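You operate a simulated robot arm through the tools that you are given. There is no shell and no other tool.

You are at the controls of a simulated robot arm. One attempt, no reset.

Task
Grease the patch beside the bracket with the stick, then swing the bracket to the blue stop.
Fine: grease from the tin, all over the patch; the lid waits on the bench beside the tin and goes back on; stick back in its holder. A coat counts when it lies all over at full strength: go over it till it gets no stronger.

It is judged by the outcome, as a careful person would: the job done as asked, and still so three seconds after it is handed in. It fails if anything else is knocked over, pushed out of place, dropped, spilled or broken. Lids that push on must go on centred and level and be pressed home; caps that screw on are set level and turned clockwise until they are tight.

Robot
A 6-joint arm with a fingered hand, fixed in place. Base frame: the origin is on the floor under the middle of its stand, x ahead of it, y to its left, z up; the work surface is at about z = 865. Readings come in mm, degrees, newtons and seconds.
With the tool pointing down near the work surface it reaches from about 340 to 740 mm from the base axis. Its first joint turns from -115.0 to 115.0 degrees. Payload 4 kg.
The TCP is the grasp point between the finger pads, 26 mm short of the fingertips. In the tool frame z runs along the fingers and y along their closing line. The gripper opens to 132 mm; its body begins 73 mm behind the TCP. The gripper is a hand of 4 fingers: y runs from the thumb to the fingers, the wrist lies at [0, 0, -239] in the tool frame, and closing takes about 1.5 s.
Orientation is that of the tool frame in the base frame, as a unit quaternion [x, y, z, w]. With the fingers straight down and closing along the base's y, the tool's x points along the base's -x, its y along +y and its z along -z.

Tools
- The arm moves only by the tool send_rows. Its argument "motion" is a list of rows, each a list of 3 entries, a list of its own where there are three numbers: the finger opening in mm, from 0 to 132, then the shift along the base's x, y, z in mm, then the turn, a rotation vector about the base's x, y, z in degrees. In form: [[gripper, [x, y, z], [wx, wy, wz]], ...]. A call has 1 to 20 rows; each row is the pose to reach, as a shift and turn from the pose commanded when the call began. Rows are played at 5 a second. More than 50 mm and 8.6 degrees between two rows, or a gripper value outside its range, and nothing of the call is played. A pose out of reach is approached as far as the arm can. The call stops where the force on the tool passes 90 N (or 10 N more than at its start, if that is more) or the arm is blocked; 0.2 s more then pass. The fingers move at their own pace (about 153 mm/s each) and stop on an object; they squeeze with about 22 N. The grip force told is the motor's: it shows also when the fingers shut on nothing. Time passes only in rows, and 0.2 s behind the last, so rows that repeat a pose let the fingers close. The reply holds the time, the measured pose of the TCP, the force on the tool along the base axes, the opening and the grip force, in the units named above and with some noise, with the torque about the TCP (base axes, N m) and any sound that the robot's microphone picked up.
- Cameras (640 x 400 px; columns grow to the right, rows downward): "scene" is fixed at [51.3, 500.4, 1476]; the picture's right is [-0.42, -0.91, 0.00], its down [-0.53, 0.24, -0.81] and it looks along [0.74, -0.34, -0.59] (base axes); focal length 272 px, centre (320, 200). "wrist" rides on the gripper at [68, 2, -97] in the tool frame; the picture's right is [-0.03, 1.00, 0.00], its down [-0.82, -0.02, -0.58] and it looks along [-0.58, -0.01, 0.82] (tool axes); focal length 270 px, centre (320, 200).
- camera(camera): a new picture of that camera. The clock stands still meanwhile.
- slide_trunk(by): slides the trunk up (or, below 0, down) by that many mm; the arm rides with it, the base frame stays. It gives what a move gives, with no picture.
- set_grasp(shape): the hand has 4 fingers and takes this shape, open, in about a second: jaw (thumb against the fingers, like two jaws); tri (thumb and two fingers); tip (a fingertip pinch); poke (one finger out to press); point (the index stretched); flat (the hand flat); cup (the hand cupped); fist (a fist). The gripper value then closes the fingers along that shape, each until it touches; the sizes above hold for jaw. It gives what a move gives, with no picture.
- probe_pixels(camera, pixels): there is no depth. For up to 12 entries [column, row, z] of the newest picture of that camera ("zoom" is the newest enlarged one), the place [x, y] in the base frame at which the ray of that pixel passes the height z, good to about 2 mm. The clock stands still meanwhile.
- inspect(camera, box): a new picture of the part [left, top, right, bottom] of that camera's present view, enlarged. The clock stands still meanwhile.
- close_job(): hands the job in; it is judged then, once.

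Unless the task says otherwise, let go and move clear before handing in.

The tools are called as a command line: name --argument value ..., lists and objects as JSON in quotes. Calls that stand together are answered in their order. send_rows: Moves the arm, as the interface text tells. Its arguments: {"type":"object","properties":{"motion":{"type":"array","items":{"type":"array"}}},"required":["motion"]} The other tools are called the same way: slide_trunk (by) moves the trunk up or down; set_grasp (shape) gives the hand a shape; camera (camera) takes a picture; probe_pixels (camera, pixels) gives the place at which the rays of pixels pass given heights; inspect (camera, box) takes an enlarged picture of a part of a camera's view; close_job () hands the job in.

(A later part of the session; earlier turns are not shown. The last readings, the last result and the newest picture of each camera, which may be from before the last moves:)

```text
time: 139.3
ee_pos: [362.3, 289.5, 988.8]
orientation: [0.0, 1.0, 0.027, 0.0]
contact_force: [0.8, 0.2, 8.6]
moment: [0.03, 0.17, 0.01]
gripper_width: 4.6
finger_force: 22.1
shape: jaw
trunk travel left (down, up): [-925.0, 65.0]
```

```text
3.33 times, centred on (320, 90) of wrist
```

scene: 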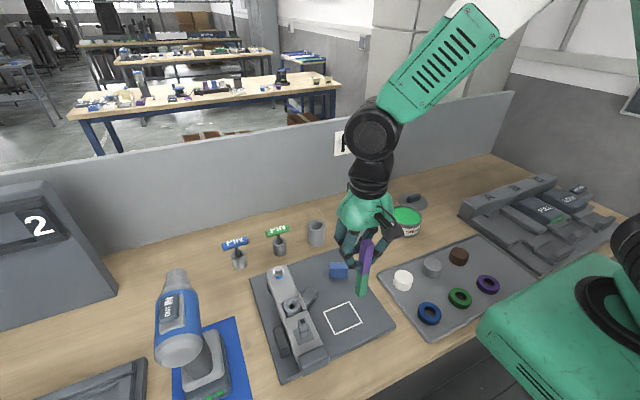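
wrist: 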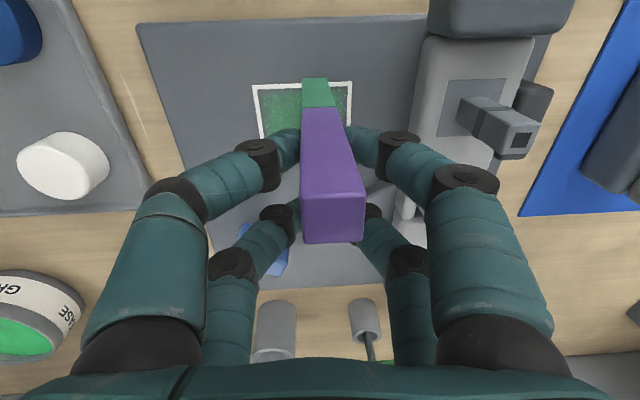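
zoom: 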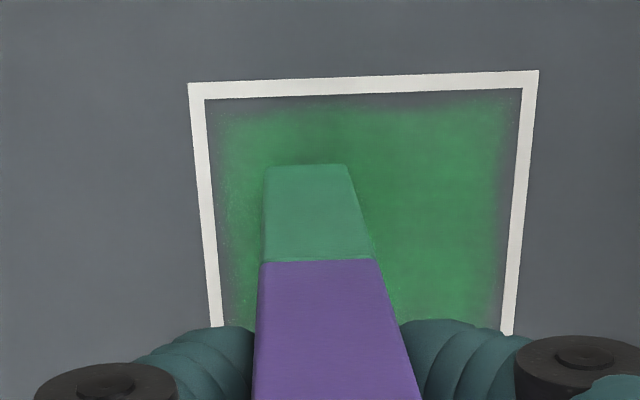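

Coverage is getting even, with some fade near the border. Second systematic pass starting along the near edge (tip x≈327, y≈276/290/304).

send_rows --motion '[[0, [0, 0, 5], [0, 0, 0]], [0, [-19, -18, 5], [0, 0, 0]], [0, [-19, -18, 0], [0, 0, 0]], [0, [-15, -18, 0], [0, 0, 0]], [0, [-23, -18, 0], [0, 0, 0]], [0, [-15, -18, 0], [0, 0, 0]], [0, [-23, -18, 0], [0, 0, 0]], [0, [-19, -11, 5], [0, 0, 0]], [0, [-19, -4, 0], [0, 0, 0]], [0, [-15, -4, 0], [0, 0, 0]], [0, [-23, -4, 0], [0, 0, 0]], [0, [-15, -4, 0], [0, 0, 0]], [0, [-23, -4, 0], [0, 0, 0]], [0, [-19, 3, 5], [0, 0, 0]], [0, [-19, 10, 0], [0, 0, 0]], [0, [-15, 10, 0], [0, 0, 0]], [0, [-23, 10, 0], [0, 0, 0]], [0, [-15, 10, 0], [0, 0, 0]], [0, [-23, 10, 0], [0, 0, 0]], [0, [-19, 10, 0], [0, 0, 0]]]'

send_rows --motion '[[0, [0, 0, 5], [0, 0, 0]], [0, [0, 14, 5], [0, 0, 0]], [0, [0, 14, 0], [0, 0, 0]], [0, [4, 14, 0], [0, 0, 0]], [0, [-4, 14, 0], [0, 0, 0]], [0, [4, 14, 0], [0, 0, 0]], [0, [-4, 14, 0], [0, 0, 0]], [0, [0, 21, 5], [0, 0, 0]], [0, [0, 28, 0], [0, 0, 0]], [0, [4, 28, 0], [0, 0, 0]], [0, [-4, 28, 0], [0, 0, 0]], [0, [4, 28, 0], [0, 0, 0]], [0, [-4, 28, 0], [0, 0, 0]], [0, [7, 32, 5], [0, 0, 0]], [0, [14, 33, 0], [0, 0, 0]], [0, [18, 33, 0], [0, 0, 0]], [0, [10, 33, 0], [0, 0, 0]], [0, [18, 33, 0], [0, 0, 0]], [0, [10, 33, 0], [0, 0, 0]], [0, [14, 33, 0], [0, 0, 0]]]'

inspect --camera "scene" --box '[318, 275, 368, 340]'

inspect --camera "wrist" --box '[190, 30, 370, 150]'

```text
time: 143.5
ee_pos: [343.8, 298.4, 989.2]
orientation: [0.0, 1.0, 0.026, 0.001]
contact_force: [0.7, 0.0, 3.7]
moment: [-0.01, 0.03, 0.03]
gripper_width: 4.5
finger_force: 22.1
shape: jaw
trunk travel left (down, up): [-925.0, 65.0]
```

```text
time: 147.7
ee_pos: [357.3, 332.0, 988.3]
orientation: [0.0, 1.0, 0.026, -0.001]
contact_force: [-1.3, 0.6, 8.3]
moment: [0.01, 0.15, 0.03]
gripper_width: 4.7
finger_force: 22.3
shape: jaw
trunk travel left (down, up): [-925.0, 65.0]
```

```text
6.15 times, centred on (343, 308) of scene
```

zoom: 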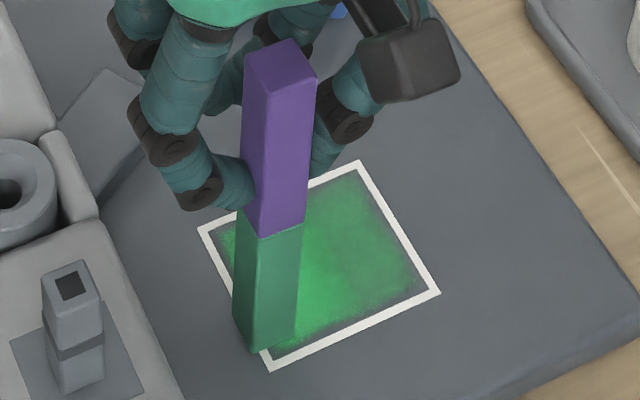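

```text
3.33 times, centred on (280, 90) of wrist
```

zoom: 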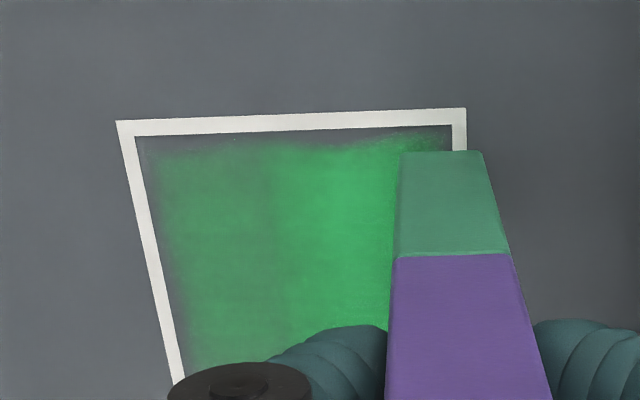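

Center/+y is now bright green; the stick's colour looks a bit duller, so I'll re-dip after this pass. Continue +y/far edge spots.

send_rows --motion '[[0, [0, 0, 5], [0, 0, 0]], [0, [15, 1, 5], [0, 0, 0]], [0, [15, 1, 0], [0, 0, 0]], [0, [19, 1, 0], [0, 0, 0]], [0, [11, 1, 0], [0, 0, 0]], [0, [19, 1, 0], [0, 0, 0]], [0, [11, 1, 0], [0, 0, 0]], [0, [22, 1, 5], [0, 0, 0]], [0, [29, 1, 0], [0, 0, 0]], [0, [33, 1, 0], [0, 0, 0]], [0, [25, 1, 0], [0, 0, 0]], [0, [33, 1, 0], [0, 0, 0]], [0, [25, 1, 0], [0, 0, 0]], [0, [32, -4, 5], [0, 0, 0]], [0, [38, -10, 0], [0, 0, 0]], [0, [42, -10, 0], [0, 0, 0]], [0, [34, -10, 0], [0, 0, 0]], [0, [42, -10, 0], [0, 0, 0]], [0, [34, -10, 0], [0, 0, 0]], [0, [38, -10, 0], [0, 0, 0]]]'

send_rows --motion '[[0, [0, 0, 5], [0, 0, 0]], [0, [0, -14, 5], [0, 0, 0]], [0, [0, -14, 0], [0, 0, 0]], [0, [4, -14, 0], [0, 0, 0]], [0, [-4, -14, 0], [0, 0, 0]], [0, [4, -14, 0], [0, 0, 0]], [0, [-4, -14, 0], [0, 0, 0]], [0, [0, -21, 5], [0, 0, 0]], [0, [0, -28, 0], [0, 0, 0]], [0, [4, -28, 0], [0, 0, 0]], [0, [-4, -28, 0], [0, 0, 0]], [0, [4, -28, 0], [0, 0, 0]], [0, [-4, -28, 0], [0, 0, 0]], [0, [0, -35, 5], [0, 0, 0]], [0, [0, -42, 0], [0, 0, 0]], [0, [4, -42, 0], [0, 0, 0]], [0, [-4, -42, 0], [0, 0, 0]], [0, [4, -42, 0], [0, 0, 0]], [0, [-4, -42, 0], [0, 0, 0]], [0, [0, -42, 0], [0, 0, 0]]]'

inspect --camera "scene" --box '[318, 275, 368, 340]'

inspect --camera "wrist" --box '[250, 0, 430, 120]'

```text
time: 151.9
ee_pos: [394.3, 322.2, 988.4]
orientation: [0.0, 1.0, 0.026, 0.0]
contact_force: [-0.4, -0.3, 2.6]
moment: [-0.03, 0.06, 0.03]
gripper_width: 4.5
finger_force: 22.0
shape: jaw
trunk travel left (down, up): [-925.0, 65.0]
```

```text
time: 156.1
ee_pos: [393.8, 279.6, 988.5]
orientation: [0.0, 1.0, 0.026, 0.0]
contact_force: [-0.4, 1.4, 13.0]
moment: [0.06, 0.25, -0.02]
gripper_width: 4.9
finger_force: 22.1
shape: jaw
trunk travel left (down, up): [-925.0, 65.0]
```

```text
6.15 times, centred on (343, 308) of scene
```

zoom: 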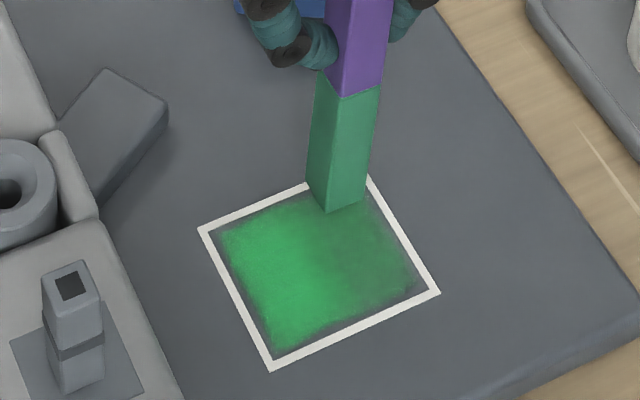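

```text
3.33 times, centred on (340, 60) of wrist
```

zoom: 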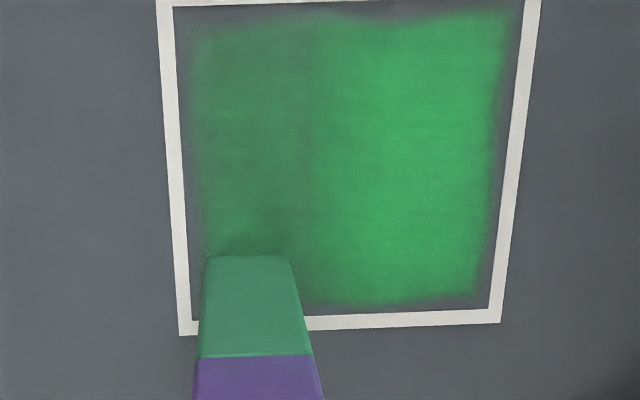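

The +y half is now bright, saturated green with a crisp border; the −y half is still weaker. Work the −y edge: tips (372,276), (358,276), (344,276), then (330,276) and (330–344,290).

send_rows --motion '[[0, [0, 0, 5], [0, 0, 0]], [0, [-6, -8, 5], [0, 0, 0]], [0, [-6, -8, 0], [0, 0, 0]], [0, [-2, -8, 0], [0, 0, 0]], [0, [-10, -8, 0], [0, 0, 0]], [0, [-2, -8, 0], [0, 0, 0]], [0, [-10, -8, 0], [0, 0, 0]], [0, [-13, -8, 5], [0, 0, 0]], [0, [-20, -8, 0], [0, 0, 0]], [0, [-16, -8, 0], [0, 0, 0]], [0, [-24, -8, 0], [0, 0, 0]], [0, [-16, -8, 0], [0, 0, 0]], [0, [-24, -8, 0], [0, 0, 0]], [0, [-27, -8, 5], [0, 0, 0]], [0, [-34, -8, 0], [0, 0, 0]], [0, [-30, -8, 0], [0, 0, 0]], [0, [-38, -8, 0], [0, 0, 0]], [0, [-30, -8, 0], [0, 0, 0]], [0, [-38, -8, 0], [0, 0, 0]], [0, [-34, -8, 0], [0, 0, 0]]]'

send_rows --motion '[[0, [0, 0, 5], [0, 0, 0]], [0, [-14, 0, 5], [0, 0, 0]], [0, [-14, 0, 0], [0, 0, 0]], [0, [-10, 0, 0], [0, 0, 0]], [0, [-18, 0, 0], [0, 0, 0]], [0, [-10, 0, 0], [0, 0, 0]], [0, [-18, 0, 0], [0, 0, 0]], [0, [-16, 7, 5], [0, 0, 0]], [0, [-16, 14, 0], [0, 0, 0]], [0, [-12, 14, 0], [0, 0, 0]], [0, [-20, 14, 0], [0, 0, 0]], [0, [-12, 14, 0], [0, 0, 0]], [0, [-20, 14, 0], [0, 0, 0]], [0, [-16, 21, 5], [0, 0, 0]], [0, [-16, 28, 0], [0, 0, 0]], [0, [-12, 28, 0], [0, 0, 0]], [0, [-20, 28, 0], [0, 0, 0]], [0, [-12, 28, 0], [0, 0, 0]], [0, [-20, 28, 0], [0, 0, 0]], [0, [-16, 28, 0], [0, 0, 0]]]'

inspect --camera "scene" --box '[318, 275, 368, 340]'

inspect --camera "wrist" --box '[220, 40, 400, 160]'

```text
time: 160.3
ee_pos: [362.2, 273.0, 987.9]
orientation: [0.0, 1.0, 0.026, 0.0]
contact_force: [0.3, 0.1, 4.5]
moment: [-0.01, 0.07, -0.04]
gripper_width: 4.3
finger_force: 22.0
shape: jaw
trunk travel left (down, up): [-925.0, 65.0]
```

```text
time: 164.5
ee_pos: [345.5, 298.8, 989.3]
orientation: [0.0, 1.0, 0.026, -0.001]
contact_force: [0.2, -1.5, 2.4]
moment: [0.01, 0.05, -0.01]
gripper_width: 4.4
finger_force: 21.5
shape: jaw
trunk travel left (down, up): [-925.0, 65.0]
```

```text
6.15 times, centred on (343, 308) of scene
```

zoom: 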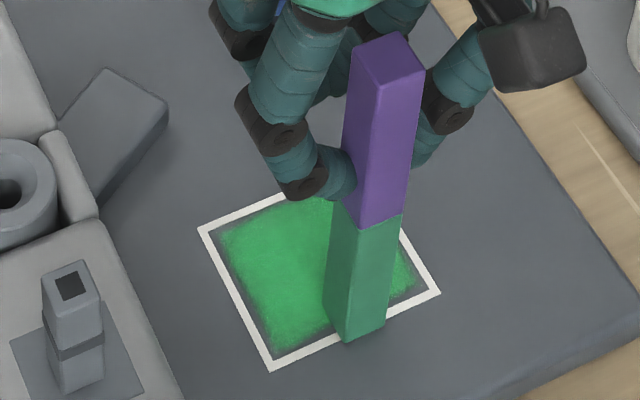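

```text
3.33 times, centred on (310, 100) of wrist
```

zoom: 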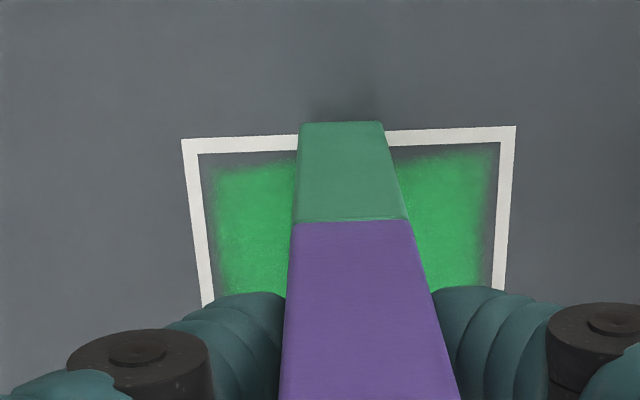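

Both halves are bright now. Lift and move aside toward −y to view the whole patch unobstructed.

send_rows --motion '[[0, [0, 0, 6], [0, 0, 0]], [0, [2, -10, 20], [0, 0, 0]], [0, [5, -30, 35], [0, 0, 0]], [0, [10, -55, 45], [0, 0, 0]], [0, [10, -75, 45], [0, 0, 0]], [0, [10, -75, 45], [0, 0, 0]]]'

inspect --camera "scene" --box '[318, 290, 368, 340]'

camera --camera "wrist"

inspect --camera "wrist" --box '[330, 50, 470, 150]'

```text
time: 165.9
ee_pos: [356.0, 226.1, 1033.2]
orientation: [0.0, 1.0, 0.026, 0.0]
contact_force: [-0.5, 0.1, -0.1]
moment: [-0.02, 0.0, -0.02]
gripper_width: 4.2
finger_force: 21.6
shape: jaw
trunk travel left (down, up): [-925.0, 65.0]
```

```text
8.00 times, centred on (343, 315) of scene
```

zoom: 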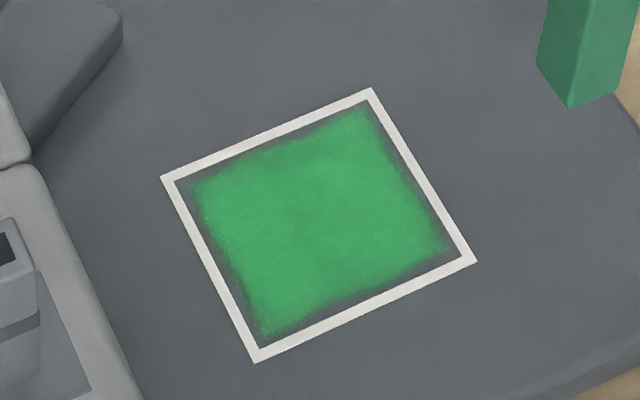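

```text
taken
```

wrist: 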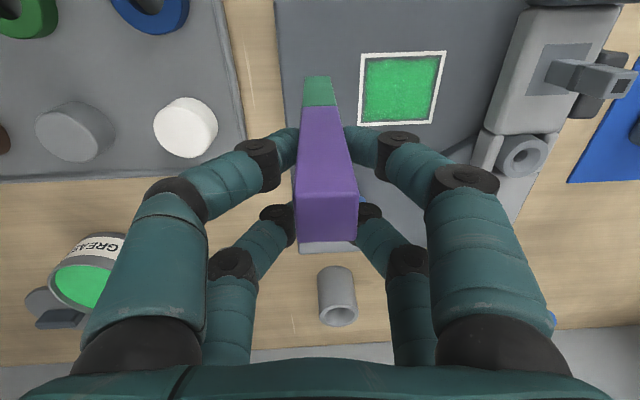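

```text
4.00 times, centred on (400, 100) of wrist
```

zoom: 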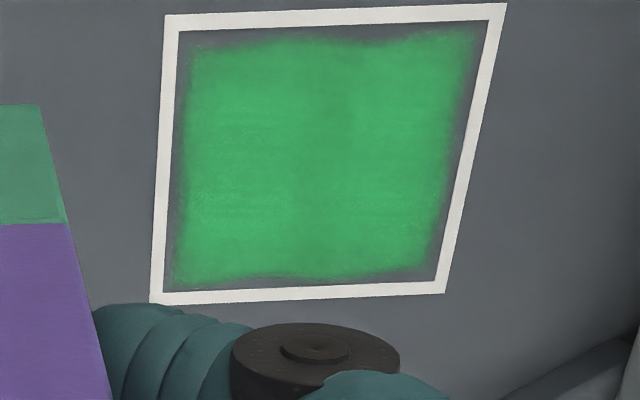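

The interior is saturated, but a 3–6 mm irregular margin along the edges is still thin. I'll work the borders with the tip centred on the outline, starting with the near edge (tip x≈321).

send_rows --motion '[[0, [-8, 20, -15], [0, 0, 0]], [0, [-18, 46, -38], [0, 0, 0]], [0, [-18, 46, -45], [0, 0, 0]], [0, [-14, 46, -45], [0, 0, 0]], [0, [-21, 46, -45], [0, 0, 0]], [0, [-14, 46, -45], [0, 0, 0]], [0, [-21, 46, -45], [0, 0, 0]], [0, [-18, 52, -40], [0, 0, 0]], [0, [-18, 58, -45], [0, 0, 0]], [0, [-14, 58, -45], [0, 0, 0]], [0, [-21, 58, -45], [0, 0, 0]], [0, [-14, 58, -45], [0, 0, 0]], [0, [-21, 58, -45], [0, 0, 0]], [0, [-18, 64, -40], [0, 0, 0]], [0, [-18, 70, -45], [0, 0, 0]], [0, [-14, 70, -45], [0, 0, 0]], [0, [-21, 70, -45], [0, 0, 0]], [0, [-14, 70, -45], [0, 0, 0]], [0, [-21, 70, -45], [0, 0, 0]], [0, [-18, 70, -45], [0, 0, 0]]]'

inspect --camera "scene" --box '[318, 275, 368, 340]'

inspect --camera "wrist" --box '[220, 40, 400, 160]'

```text
time: 170.1
ee_pos: [337.2, 295.2, 987.1]
orientation: [-0.001, 1.0, 0.026, 0.0]
contact_force: [0.1, 0.4, 6.2]
moment: [-0.04, 0.13, 0.01]
gripper_width: 4.7
finger_force: 21.9
shape: jaw
trunk travel left (down, up): [-925.0, 65.0]
```

```text
6.15 times, centred on (343, 308) of scene
```

zoom: 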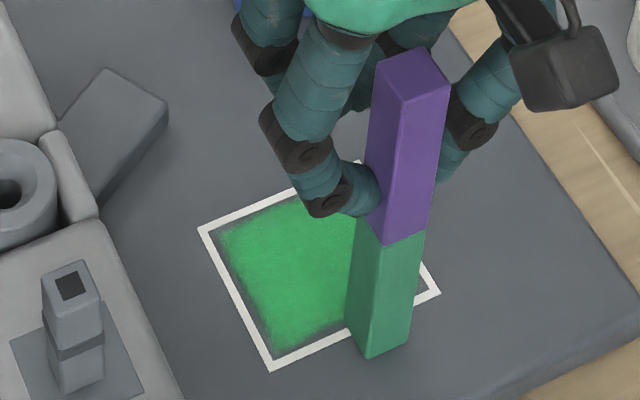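

```text
3.33 times, centred on (310, 100) of wrist
```

zoom: 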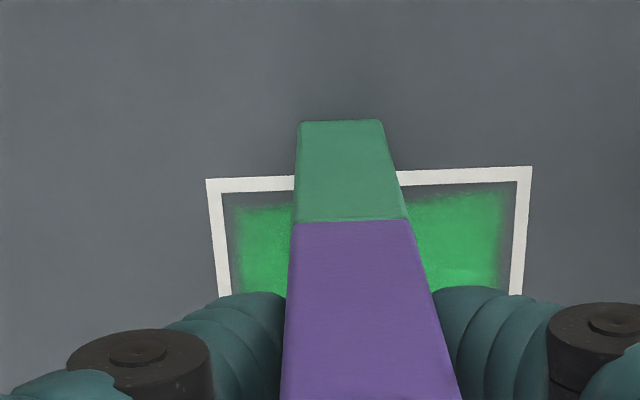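

The tip actually sits ~21 mm behind the TCP in x, so it's now mostly outside the outline. I'll redo the near edge with tip x≈327 (TCP 348), at several y positions.

send_rows --motion '[[0, [0, 0, 5], [0, 0, 0]], [0, [10, 4, 5], [0, 0, 0]], [0, [10, 4, 0], [0, 0, 0]], [0, [14, 4, 0], [0, 0, 0]], [0, [6, 4, 0], [0, 0, 0]], [0, [14, 4, 0], [0, 0, 0]], [0, [6, 4, 0], [0, 0, 0]], [0, [10, 10, 5], [0, 0, 0]], [0, [10, 14, 0], [0, 0, 0]], [0, [14, 14, 0], [0, 0, 0]], [0, [6, 14, 0], [0, 0, 0]], [0, [14, 14, 0], [0, 0, 0]], [0, [6, 14, 0], [0, 0, 0]], [0, [10, 20, 5], [0, 0, 0]], [0, [10, 26, 0], [0, 0, 0]], [0, [14, 26, 0], [0, 0, 0]], [0, [6, 26, 0], [0, 0, 0]], [0, [14, 26, 0], [0, 0, 0]], [0, [6, 26, 0], [0, 0, 0]], [0, [10, 26, 0], [0, 0, 0]]]'

inspect --camera "scene" --box '[318, 275, 368, 340]'

inspect --camera "wrist" --box '[220, 40, 400, 160]'

```text
time: 174.3
ee_pos: [346.5, 320.5, 989.1]
orientation: [0.0, 1.0, 0.026, 0.0]
contact_force: [0.0, 0.0, 2.8]
moment: [-0.02, 0.02, 0.01]
gripper_width: 4.2
finger_force: 21.9
shape: jaw
trunk travel left (down, up): [-925.0, 65.0]
```

```text
6.15 times, centred on (343, 308) of scene
```

zoom: 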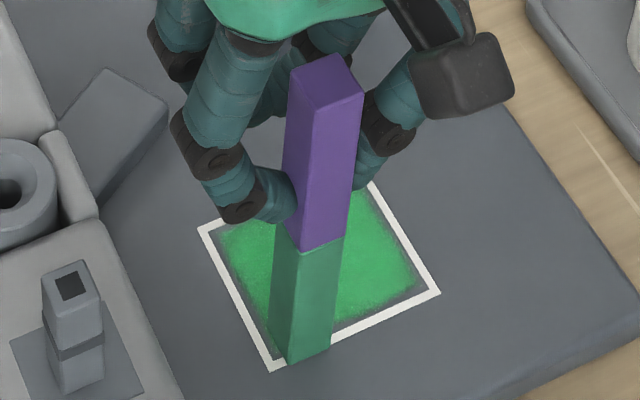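

```text
3.33 times, centred on (310, 100) of wrist
```

zoom: 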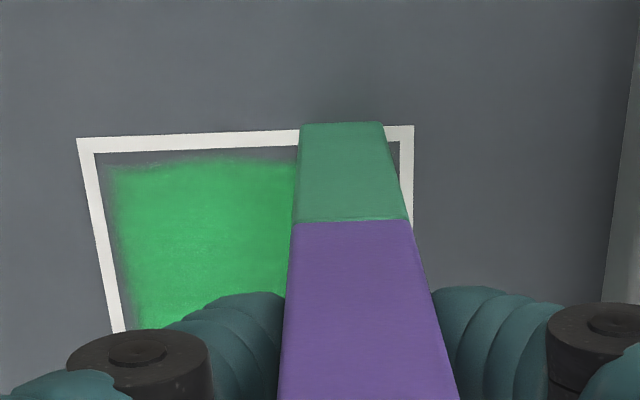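

The near boundary is straighter and closer to the line now. Finish the near edge at tips y≈335, 295, 279 with TCP x≈345.

send_rows --motion '[[0, [0, 0, 5], [0, 0, 0]], [0, [-3, 9, 5], [0, 0, 0]], [0, [-3, 9, 0], [0, 0, 0]], [0, [1, 9, 0], [0, 0, 0]], [0, [-7, 9, 0], [0, 0, 0]], [0, [1, 9, 0], [0, 0, 0]], [0, [-3, 9, 5], [0, 0, 0]], [0, [-3, -31, 5], [0, 0, 0]], [0, [-3, -31, 0], [0, 0, 0]], [0, [1, -31, 0], [0, 0, 0]], [0, [-7, -31, 0], [0, 0, 0]], [0, [1, -31, 0], [0, 0, 0]], [0, [-7, -31, 0], [0, 0, 0]], [0, [-3, -39, 5], [0, 0, 0]], [0, [-3, -48, 0], [0, 0, 0]], [0, [1, -48, 0], [0, 0, 0]], [0, [-7, -48, 0], [0, 0, 0]], [0, [1, -48, 0], [0, 0, 0]], [0, [-7, -48, 0], [0, 0, 0]], [0, [-3, -48, 0], [0, 0, 0]]]'

send_rows --motion '[[0, [0, -1, 5], [0, 0, 0]], [0, [12, -2, 5], [0, 0, 0]], [0, [12, -2, 0], [0, 0, 0]], [0, [16, -2, 0], [0, 0, 0]], [0, [8, -2, 0], [0, 0, 0]], [0, [16, -2, 0], [0, 0, 0]], [0, [8, -2, 0], [0, 0, 0]], [0, [19, -2, 5], [0, 0, 0]], [0, [26, -2, 0], [0, 0, 0]], [0, [30, -2, 0], [0, 0, 0]], [0, [22, -2, 0], [0, 0, 0]], [0, [30, -2, 0], [0, 0, 0]], [0, [22, -2, 0], [0, 0, 0]], [0, [33, -2, 5], [0, 0, 0]], [0, [40, -2, 0], [0, 0, 0]], [0, [44, -2, 0], [0, 0, 0]], [0, [36, -2, 0], [0, 0, 0]], [0, [44, -2, 0], [0, 0, 0]], [0, [36, -2, 0], [0, 0, 0]], [0, [40, -2, 0], [0, 0, 0]]]'

inspect --camera "scene" --box '[318, 275, 368, 340]'

inspect --camera "wrist" --box '[260, 0, 440, 140]'

```text
time: 178.5
ee_pos: [344.1, 273.1, 987.1]
orientation: [0.001, 1.0, 0.026, 0.0]
contact_force: [-0.6, 1.8, 9.8]
moment: [0.06, 0.16, -0.03]
gripper_width: 4.4
finger_force: 21.8
shape: jaw
trunk travel left (down, up): [-925.0, 65.0]
```

```text
time: 182.7
ee_pos: [384.8, 272.6, 988.6]
orientation: [0.0, 1.0, 0.025, 0.0]
contact_force: [0.6, 0.3, 5.3]
moment: [0.0, 0.08, 0.04]
gripper_width: 4.5
finger_force: 22.1
shape: jaw
trunk travel left (down, up): [-925.0, 65.0]
```

```text
6.15 times, centred on (343, 308) of scene
```

zoom: 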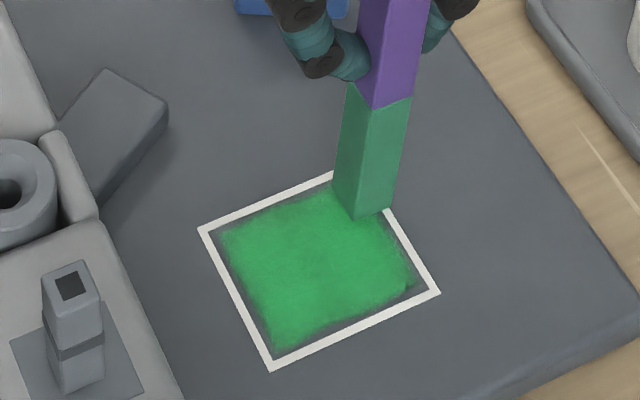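

```text
2.86 times, centred on (350, 70) of wrist
```

zoom: 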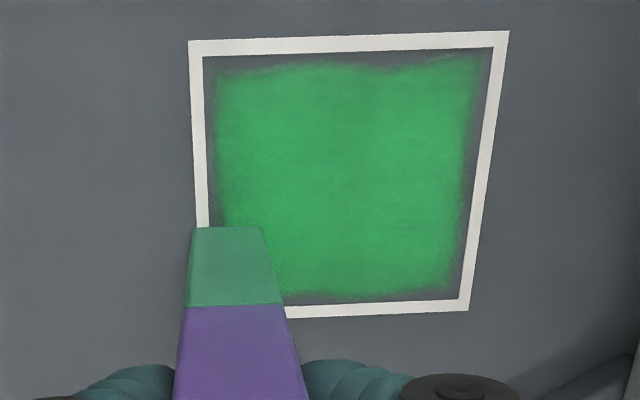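

Still slightly thin strips near the near edge at y≈313 and the near −y corner. Continue with the far edge strip (TCP x≈398).

send_rows --motion '[[0, [0, 0, 5], [0, 0, 0]], [0, [13, 3, 5], [0, 0, 0]], [0, [13, 3, 0], [0, 0, 0]], [0, [17, 3, 0], [0, 0, 0]], [0, [9, 3, 0], [0, 0, 0]], [0, [17, 3, 0], [0, 0, 0]], [0, [9, 3, 0], [0, 0, 0]], [0, [13, 10, 5], [0, 0, 0]], [0, [13, 17, 0], [0, 0, 0]], [0, [17, 17, 0], [0, 0, 0]], [0, [9, 17, 0], [0, 0, 0]], [0, [17, 17, 0], [0, 0, 0]], [0, [9, 17, 0], [0, 0, 0]], [0, [13, 24, 5], [0, 0, 0]], [0, [13, 31, 0], [0, 0, 0]], [0, [17, 31, 0], [0, 0, 0]], [0, [9, 31, 0], [0, 0, 0]], [0, [17, 31, 0], [0, 0, 0]], [0, [9, 31, 0], [0, 0, 0]], [0, [13, 31, 0], [0, 0, 0]]]'

send_rows --motion '[[0, [0, 0, 5], [0, 0, 0]], [0, [0, 14, 5], [0, 0, 0]], [0, [0, 14, 0], [0, 0, 0]], [0, [4, 14, 0], [0, 0, 0]], [0, [-4, 14, 0], [0, 0, 0]], [0, [4, 14, 0], [0, 0, 0]], [0, [-4, 14, 0], [0, 0, 0]], [0, [0, 21, 5], [0, 0, 0]], [0, [0, 29, 0], [0, 0, 0]], [0, [4, 29, 0], [0, 0, 0]], [0, [-4, 29, 0], [0, 0, 0]], [0, [4, 29, 0], [0, 0, 0]], [0, [-4, 29, 0], [0, 0, 0]], [0, [-7, 32, 5], [0, 0, 0]], [0, [-13, 33, 0], [0, 0, 0]], [0, [-9, 33, 0], [0, 0, 0]], [0, [-17, 33, 0], [0, 0, 0]], [0, [-9, 33, 0], [0, 0, 0]], [0, [-17, 33, 0], [0, 0, 0]], [0, [-13, 33, 0], [0, 0, 0]]]'

inspect --camera "scene" --box '[318, 275, 368, 340]'

inspect --camera "wrist" --box '[180, 0, 380, 130]'

```text
time: 186.9
ee_pos: [398.3, 301.2, 989.5]
orientation: [0.0, 1.0, 0.026, 0.0]
contact_force: [-0.7, 0.2, 6.1]
moment: [0.0, 0.13, -0.01]
gripper_width: 4.7
finger_force: 22.3
shape: jaw
trunk travel left (down, up): [-925.0, 65.0]
```

```text
time: 191.1
ee_pos: [386.3, 334.1, 989.0]
orientation: [0.0, 1.0, 0.026, 0.0]
contact_force: [1.1, 0.1, 8.5]
moment: [0.0, 0.13, -0.02]
gripper_width: 4.4
finger_force: 22.1
shape: jaw
trunk travel left (down, up): [-925.0, 65.0]
```

```text
6.15 times, centred on (343, 308) of scene
```

zoom: 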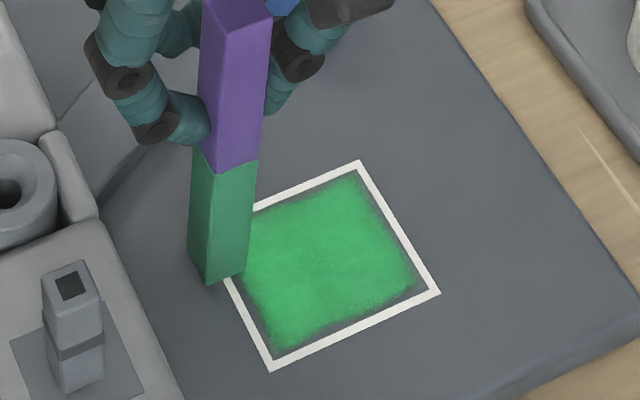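

```text
3.08 times, centred on (280, 65) of wrist
```

zoom: 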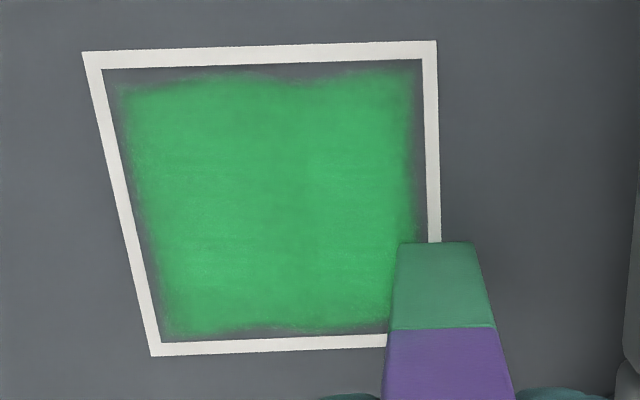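

Far, +y and −y borders now look even; the near border is still wavy (gap up to ~6 mm). I'll work it with the tip slightly further inside (TCP x≈350), y from +y to −y.

send_rows --motion '[[0, [0, 0, 5], [0, 0, 0]], [0, [-35, -4, 5], [0, 0, 0]], [0, [-35, -4, 0], [0, 0, 0]], [0, [-32, -4, 0], [0, 0, 0]], [0, [-38, -4, 0], [0, 0, 0]], [0, [-32, -4, 0], [0, 0, 0]], [0, [-38, -4, 0], [0, 0, 0]], [0, [-35, -10, 5], [0, 0, 0]], [0, [-35, -15, 0], [0, 0, 0]], [0, [-32, -15, 0], [0, 0, 0]], [0, [-38, -15, 0], [0, 0, 0]], [0, [-32, -15, 0], [0, 0, 0]], [0, [-38, -15, 0], [0, 0, 0]], [0, [-35, -20, 5], [0, 0, 0]], [0, [-35, -25, 0], [0, 0, 0]], [0, [-32, -25, 0], [0, 0, 0]], [0, [-38, -25, 0], [0, 0, 0]], [0, [-32, -25, 0], [0, 0, 0]], [0, [-38, -25, 0], [0, 0, 0]], [0, [-35, -25, 0], [0, 0, 0]]]'

send_rows --motion '[[0, [0, 0, 5], [0, 0, 0]], [0, [0, -11, 5], [0, 0, 0]], [0, [0, -11, 0], [0, 0, 0]], [0, [3, -11, 0], [0, 0, 0]], [0, [-3, -11, 0], [0, 0, 0]], [0, [3, -11, 0], [0, 0, 0]], [0, [-3, -11, 0], [0, 0, 0]], [0, [0, -17, 5], [0, 0, 0]], [0, [0, -23, 0], [0, 0, 0]], [0, [3, -23, 0], [0, 0, 0]], [0, [-3, -23, 0], [0, 0, 0]], [0, [3, -23, 0], [0, 0, 0]], [0, [-3, -23, 0], [0, 0, 0]], [0, [0, -29, 5], [0, 0, 0]], [0, [0, -36, 0], [0, 0, 0]], [0, [3, -36, 0], [0, 0, 0]], [0, [-3, -36, 0], [0, 0, 0]], [0, [3, -36, 0], [0, 0, 0]], [0, [-3, -36, 0], [0, 0, 0]], [0, [0, -36, 5], [0, 0, 0]]]'

send_rows --motion '[[0, [5, -20, 15], [0, 0, 0]], [0, [10, -45, 30], [0, 0, 0]], [0, [10, -45, 30], [0, 0, 0]]]'

inspect --camera "scene" --box '[318, 290, 368, 340]'

inspect --camera "wrist" --box '[330, 30, 470, 150]'

```text
time: 195.3
ee_pos: [348.2, 309.4, 988.9]
orientation: [0.0, 1.0, 0.025, 0.0]
contact_force: [0.6, -0.2, 4.5]
moment: [0.01, 0.11, -0.01]
gripper_width: 4.5
finger_force: 22.5
shape: jaw
trunk travel left (down, up): [-925.0, 65.0]
```

```text
time: 199.5
ee_pos: [350.4, 273.4, 993.4]
orientation: [0.001, 1.0, 0.026, 0.0]
contact_force: [-0.3, -0.4, -0.5]
moment: [0.0, 0.0, -0.01]
gripper_width: 4.1
finger_force: 22.4
shape: jaw
trunk travel left (down, up): [-925.0, 65.0]
```

```text
time: 200.3
ee_pos: [359.1, 229.8, 1024.1]
orientation: [0.001, 1.0, 0.026, 0.0]
contact_force: [-0.4, -0.1, -0.2]
moment: [0.02, -0.01, -0.02]
gripper_width: 4.6
finger_force: 22.2
shape: jaw
trunk travel left (down, up): [-925.0, 65.0]
```

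```text
8.00 times, centred on (343, 315) of scene
```

zoom: 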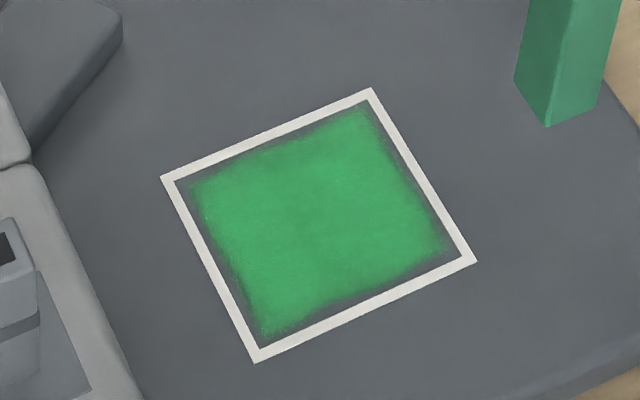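

```text
3.33 times, centred on (400, 90) of wrist
```

zoom: 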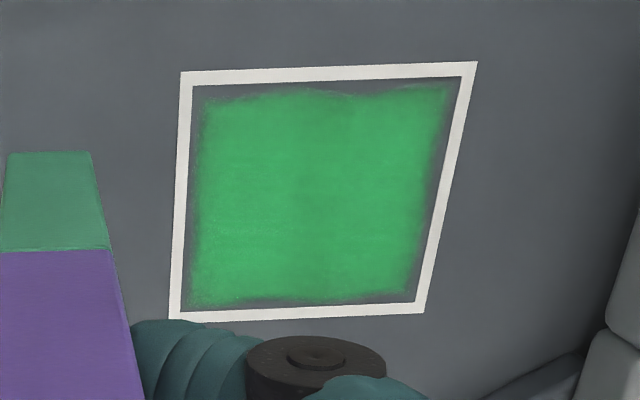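

The boundary shape is unchanged from the previous view, suggesting it's saturated. To be sure the stick isn't just running dry, I'll re-dip once and go over it again. Carry the stick back over the tin.

send_rows --motion '[[0, [0, 0, 35], [0, 0, 0]], [0, [0, 0, 70], [0, 0, 0]], [0, [18, -23, 73], [0, 0, 0]], [0, [38, -48, 73], [0, 0, 0]], [0, [58, -73, 73], [0, 0, 0]], [0, [78, -98, 73], [0, 0, 0]], [0, [98, -123, 73], [0, 0, 0]], [0, [118, -148, 73], [0, 0, 0]], [0, [138, -173, 73], [0, 0, 0]], [0, [158, -198, 73], [0, 0, 0]], [0, [178, -223, 73], [0, 0, 0]], [0, [198, -248, 73], [0, 0, 0]], [0, [212, -266, 73], [0, 0, 0]], [0, [217, -273, 73], [0, 0, 0]], [0, [217, -273, 73], [0, 0, 0]]]'

inspect --camera "scene" --box '[370, 130, 450, 250]'

camera --camera "wrist"

```text
time: 203.5
ee_pos: [576.9, -43.6, 1095.8]
orientation: [0.0, 1.0, 0.027, 0.0]
contact_force: [-0.4, -0.4, -0.1]
moment: [-0.01, 0.03, 0.03]
gripper_width: 4.4
finger_force: 22.6
shape: jaw
trunk travel left (down, up): [-925.0, 65.0]
```

```text
3.33 times, centred on (410, 190) of scene
```

zoom: 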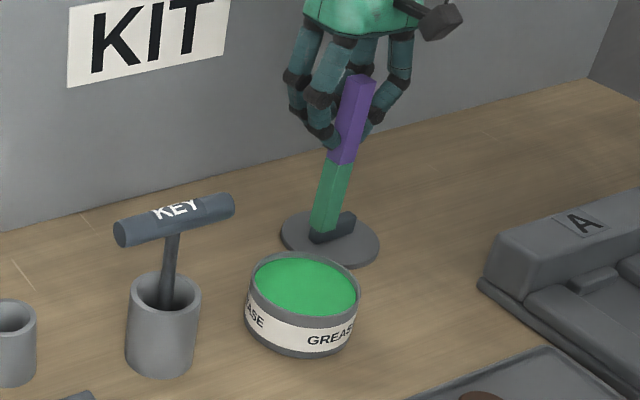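

```text
taken
```

wrist: 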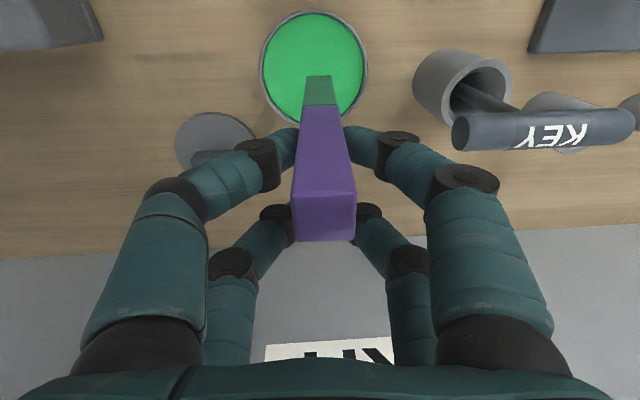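

Tip is over the tin centre. Lower and dip again.

send_rows --motion '[[0, [0, 0, -30], [0, 0, 0]], [0, [0, 0, -55], [0, 0, 0]], [0, [0, 0, -66], [0, 0, 0]], [0, [0, 0, -71], [0, 0, 0]], [0, [0, 0, -73], [0, 0, 0]], [0, [0, 0, -74], [0, 0, 0]], [0, [0, 0, -74], [0, 0, 0]]]'

inspect --camera "scene" --box '[370, 150, 450, 250]'

camera --camera "wrist"

```text
time: 205.1
ee_pos: [576.3, -43.6, 1023.2]
orientation: [0.0, 1.0, 0.025, 0.0]
contact_force: [0.2, -0.7, -0.5]
moment: [0.02, 0.02, 0.0]
gripper_width: 4.5
finger_force: 22.4
shape: jaw
trunk travel left (down, up): [-925.0, 65.0]
```

```text
4.00 times, centred on (410, 200) of scene
```

zoom: 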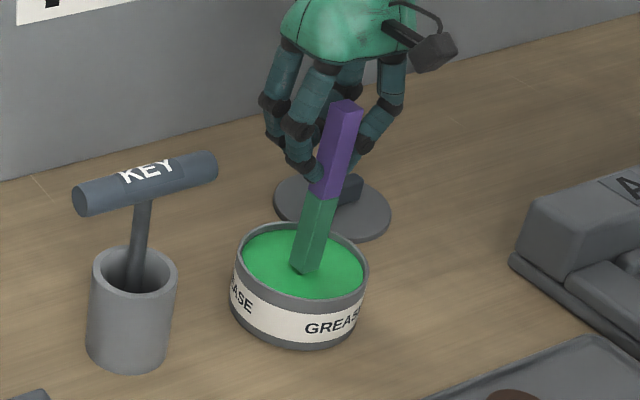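

```text
taken
```

wrist: 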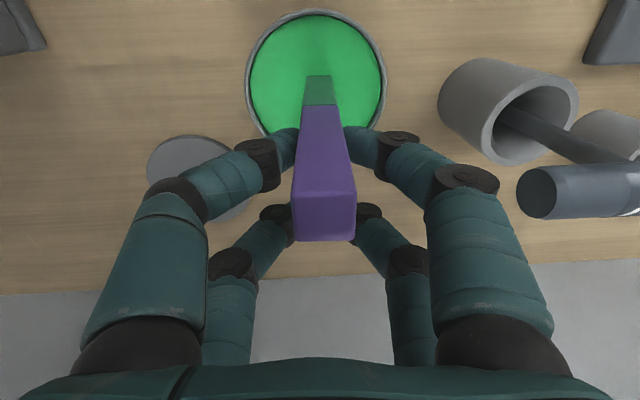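

send_rows --motion '[[0, [0, 0, -1], [0, 0, 0]], [0, [0, 0, -1.5], [0, 0, 0]], [0, [0, 0, -1.5], [0, 0, 0]]]'

send_rows --motion '[[0, [0, 0, -0.7], [0, 0, 0]], [0, [0, 0, -0.7], [0, 0, 0]]]'

inspect --camera "scene" --box '[370, 150, 450, 250]'

```text
time: 205.9
ee_pos: [575.4, -44.6, 1021.5]
orientation: [0.0, 1.0, 0.026, 0.001]
contact_force: [0.2, 0.8, -0.9]
moment: [-0.04, 0.0, 0.0]
gripper_width: 4.6
finger_force: 22.4
shape: jaw
trunk travel left (down, up): [-925.0, 65.0]
```

```text
time: 206.5
ee_pos: [577.9, -43.2, 1020.4]
orientation: [0.0, 1.0, 0.027, 0.0]
contact_force: [-0.5, 0.2, 4.6]
moment: [0.0, 0.13, 0.01]
gripper_width: 4.3
finger_force: 22.0
shape: jaw
trunk travel left (down, up): [-925.0, 65.0]
```

```text
4.00 times, centred on (410, 200) of scene
```

zoom: 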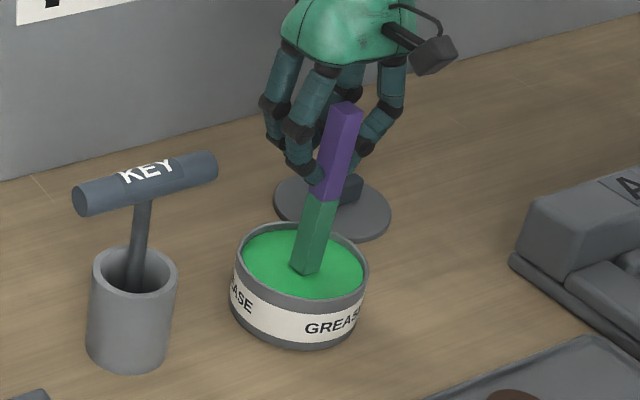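

Re-dipped (4.6 N contact). Lift and return to the patch.

send_rows --motion '[[0, [0, 0, 0], [0, 0, 0]], [0, [0, 0, 0], [0, 0, 0]], [0, [0, 0, 10], [0, 0, 0]], [0, [0, 0, 35], [0, 0, 0]], [0, [0, 0, 65], [0, 0, 0]], [0, [-20, 25, 75], [0, 0, 0]], [0, [-42, 53, 75], [0, 0, 0]], [0, [-64, 83, 75], [0, 0, 0]], [0, [-86, 113, 75], [0, 0, 0]], [0, [-108, 143, 75], [0, 0, 0]], [0, [-130, 173, 75], [0, 0, 0]], [0, [-152, 203, 75], [0, 0, 0]], [0, [-174, 233, 75], [0, 0, 0]], [0, [-196, 263, 75], [0, 0, 0]], [0, [-216, 293, 75], [0, 0, 0]], [0, [-226, 312, 70], [0, 0, 0]], [0, [-229, 318, 45], [0, 0, 0]], [0, [-229, 318, 10], [0, 0, 0]], [0, [-229, 318, -20], [0, 0, 0]], [0, [-229, 318, -24], [0, 0, 0]]]'

inspect --camera "scene" --box '[300, 250, 390, 350]'

camera --camera "wrist"

```text
time: 210.7
ee_pos: [348.1, 274.8, 996.1]
orientation: [0.0, 1.0, 0.025, 0.0]
contact_force: [1.4, -0.3, -0.1]
moment: [-0.02, 0.0, 0.01]
gripper_width: 4.2
finger_force: 21.8
shape: jaw
trunk travel left (down, up): [-925.0, 65.0]
```

```text
4.00 times, centred on (345, 300) of scene
```

zoom: 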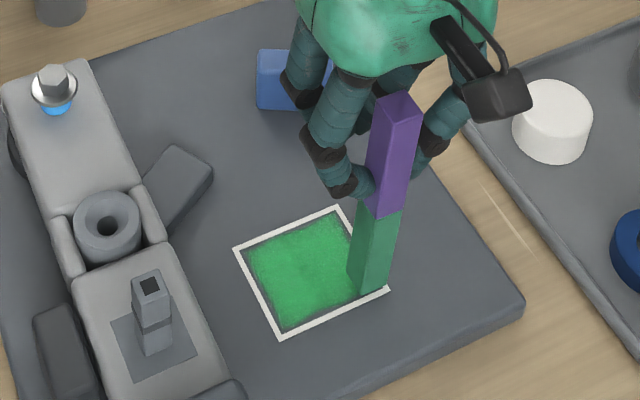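

```text
taken
```

wrist: 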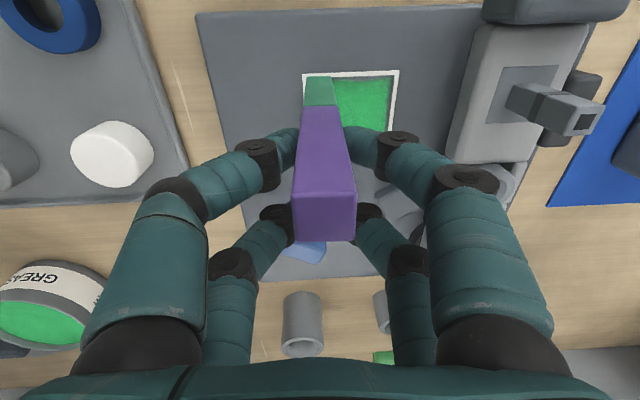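

Back at the patch's near −y corner. Third pass: near edge again with fresh grease.

send_rows --motion '[[0, [0, 0, -5], [0, 0, 0]], [0, [0, 0, -8.6], [0, 0, 0]], [0, [4, 0, -8.6], [0, 0, 0]], [0, [-4, 0, -8.6], [0, 0, 0]], [0, [4, 0, -8.6], [0, 0, 0]], [0, [-4, 0, -8.6], [0, 0, 0]], [0, [4, 0, -8.6], [0, 0, 0]], [0, [0, 6, -3], [0, 0, 0]], [0, [0, 12, -8.6], [0, 0, 0]], [0, [4, 12, -8.6], [0, 0, 0]], [0, [-4, 12, -8.6], [0, 0, 0]], [0, [4, 12, -8.6], [0, 0, 0]], [0, [-4, 12, -8.6], [0, 0, 0]], [0, [0, 18, -3], [0, 0, 0]], [0, [0, 24, -8.6], [0, 0, 0]], [0, [4, 24, -8.6], [0, 0, 0]], [0, [-4, 24, -8.6], [0, 0, 0]], [0, [4, 24, -8.6], [0, 0, 0]], [0, [-4, 24, -8.6], [0, 0, 0]], [0, [0, 24, -8.6], [0, 0, 0]]]'

send_rows --motion '[[0, [0, 6, 5], [0, 0, 0]], [0, [0, 12, 0], [0, 0, 0]], [0, [4, 12, 0], [0, 0, 0]], [0, [-4, 12, 0], [0, 0, 0]], [0, [4, 12, 0], [0, 0, 0]], [0, [-4, 12, 0], [0, 0, 0]], [0, [4, 12, 0], [0, 0, 0]], [0, [0, 18, 5], [0, 0, 0]], [0, [0, 24, 0], [0, 0, 0]], [0, [4, 24, 0], [0, 0, 0]], [0, [-4, 24, 0], [0, 0, 0]], [0, [4, 24, 0], [0, 0, 0]], [0, [-4, 24, 0], [0, 0, 0]], [0, [0, 29, 5], [0, 0, 0]], [0, [0, 34, 0], [0, 0, 0]], [0, [4, 34, 0], [0, 0, 0]], [0, [-4, 34, 0], [0, 0, 0]], [0, [4, 34, 0], [0, 0, 0]], [0, [-4, 34, 0], [0, 0, 0]], [0, [0, 34, 0], [0, 0, 0]]]'

inspect --camera "scene" --box '[318, 275, 368, 340]'

inspect --camera "wrist" --box '[200, 40, 380, 160]'

```text
time: 214.9
ee_pos: [345.9, 296.8, 989.1]
orientation: [0.0, 1.0, 0.026, 0.0]
contact_force: [0.2, -1.3, 9.1]
moment: [-0.09, 0.16, 0.01]
gripper_width: 4.7
finger_force: 22.0
shape: jaw
trunk travel left (down, up): [-925.0, 65.0]
```

```text
time: 219.1
ee_pos: [348.0, 331.8, 988.1]
orientation: [0.001, 1.0, 0.027, 0.0]
contact_force: [-0.3, 0.6, 6.4]
moment: [0.0, 0.12, -0.03]
gripper_width: 4.7
finger_force: 22.2
shape: jaw
trunk travel left (down, up): [-925.0, 65.0]
```

```text
6.15 times, centred on (343, 308) of scene
```

zoom: 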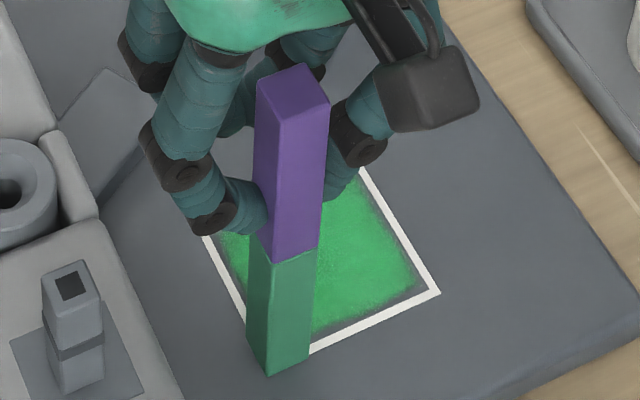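

```text
3.33 times, centred on (290, 100) of wrist
```

zoom: 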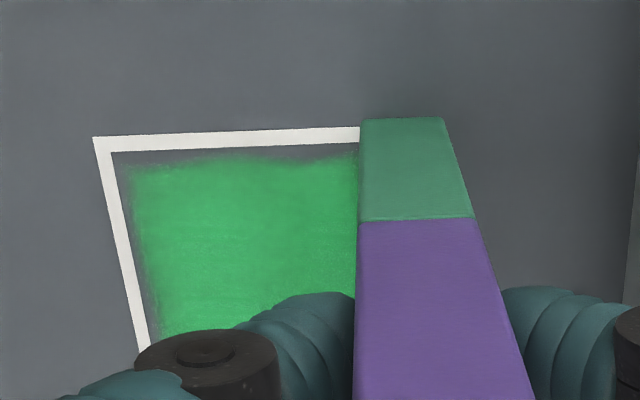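

Border unchanged and interior uniformly bright — near saturation. One more quick round over the remaining areas with the fresh grease: +y edge, far edge, then interior.

send_rows --motion '[[0, [7, 1, 5], [0, 0, 0]], [0, [14, 1, 0], [0, 0, 0]], [0, [18, 1, 0], [0, 0, 0]], [0, [10, 1, 0], [0, 0, 0]], [0, [18, 1, 0], [0, 0, 0]], [0, [10, 1, 0], [0, 0, 0]], [0, [18, 1, 0], [0, 0, 0]], [0, [22, 1, 5], [0, 0, 0]], [0, [29, 1, 0], [0, 0, 0]], [0, [33, 1, 0], [0, 0, 0]], [0, [25, 1, 0], [0, 0, 0]], [0, [33, 1, 0], [0, 0, 0]], [0, [25, 1, 0], [0, 0, 0]], [0, [37, 0, 5], [0, 0, 0]], [0, [44, -1, 0], [0, 0, 0]], [0, [48, -1, 0], [0, 0, 0]], [0, [40, -1, 0], [0, 0, 0]], [0, [48, -1, 0], [0, 0, 0]], [0, [40, -1, 0], [0, 0, 0]], [0, [44, -1, 0], [0, 0, 0]]]'

send_rows --motion '[[0, [0, -7, 5], [0, 0, 0]], [0, [0, -14, 0], [0, 0, 0]], [0, [4, -14, 0], [0, 0, 0]], [0, [-4, -14, 0], [0, 0, 0]], [0, [4, -14, 0], [0, 0, 0]], [0, [-4, -14, 0], [0, 0, 0]], [0, [0, -14, 0], [0, 0, 0]], [0, [0, -22, 5], [0, 0, 0]], [0, [0, -30, 0], [0, 0, 0]], [0, [4, -30, 0], [0, 0, 0]], [0, [-4, -30, 0], [0, 0, 0]], [0, [4, -30, 0], [0, 0, 0]], [0, [-4, -30, 0], [0, 0, 0]], [0, [0, -38, 5], [0, 0, 0]], [0, [0, -46, 0], [0, 0, 0]], [0, [4, -46, 0], [0, 0, 0]], [0, [-4, -46, 0], [0, 0, 0]], [0, [4, -46, 0], [0, 0, 0]], [0, [-4, -46, 0], [0, 0, 0]], [0, [0, -46, 0], [0, 0, 0]]]'

send_rows --motion '[[0, [0, -6, 5], [0, 0, 0]], [0, [-4, -12, 0], [0, 0, 0]], [0, [0, -12, 0], [0, 0, 0]], [0, [-8, -12, 0], [0, 0, 0]], [0, [0, -12, 0], [0, 0, 0]], [0, [-8, -12, 0], [0, 0, 0]], [0, [-4, -12, 0], [0, 0, 0]], [0, [-10, -12, 5], [0, 0, 0]], [0, [-18, -12, 0], [0, 0, 0]], [0, [-14, -12, 0], [0, 0, 0]], [0, [-22, -12, 0], [0, 0, 0]], [0, [-14, -12, 0], [0, 0, 0]], [0, [-22, -12, 0], [0, 0, 0]], [0, [-26, -12, 5], [0, 0, 0]], [0, [-33, -12, 0], [0, 0, 0]], [0, [-29, -12, 0], [0, 0, 0]], [0, [-37, -12, 0], [0, 0, 0]], [0, [-29, -12, 0], [0, 0, 0]], [0, [-37, -12, 0], [0, 0, 0]], [0, [-33, -12, 0], [0, 0, 0]]]'

inspect --camera "scene" --box '[318, 275, 368, 340]'

inspect --camera "wrist" --box '[250, 20, 430, 140]'

```text
time: 223.3
ee_pos: [391.3, 330.2, 989.1]
orientation: [-0.001, 1.0, 0.027, 0.001]
contact_force: [0.2, 1.4, 13.1]
moment: [0.06, 0.25, -0.01]
gripper_width: 4.7
finger_force: 22.1
shape: jaw
trunk travel left (down, up): [-925.0, 65.0]
```

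```text
time: 227.5
ee_pos: [390.7, 285.6, 987.9]
orientation: [0.001, 1.0, 0.026, 0.0]
contact_force: [-0.3, 0.1, 8.2]
moment: [0.1, 0.15, 0.01]
gripper_width: 4.7
finger_force: 21.9
shape: jaw
trunk travel left (down, up): [-925.0, 65.0]
```

```text
time: 231.7
ee_pos: [359.4, 272.1, 987.8]
orientation: [0.0, 1.0, 0.027, 0.001]
contact_force: [2.3, 0.0, 12.0]
moment: [-0.01, 0.25, 0.0]
gripper_width: 4.4
finger_force: 22.7
shape: jaw
trunk travel left (down, up): [-925.0, 65.0]
```

```text
6.15 times, centred on (343, 308) of scene
```

zoom: 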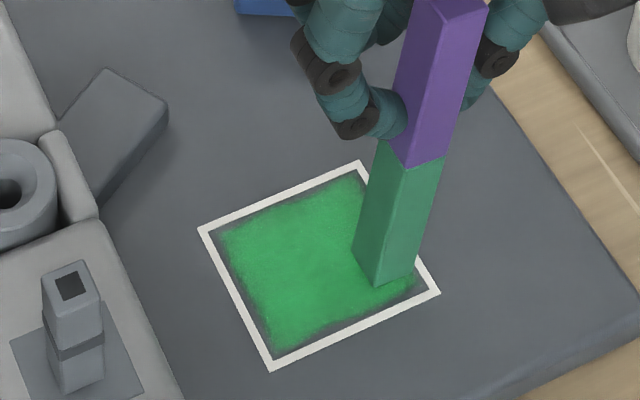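

```text
3.33 times, centred on (340, 80) of wrist
```

zoom: 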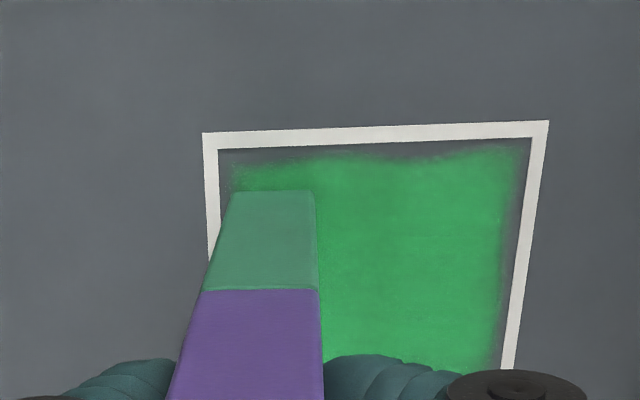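

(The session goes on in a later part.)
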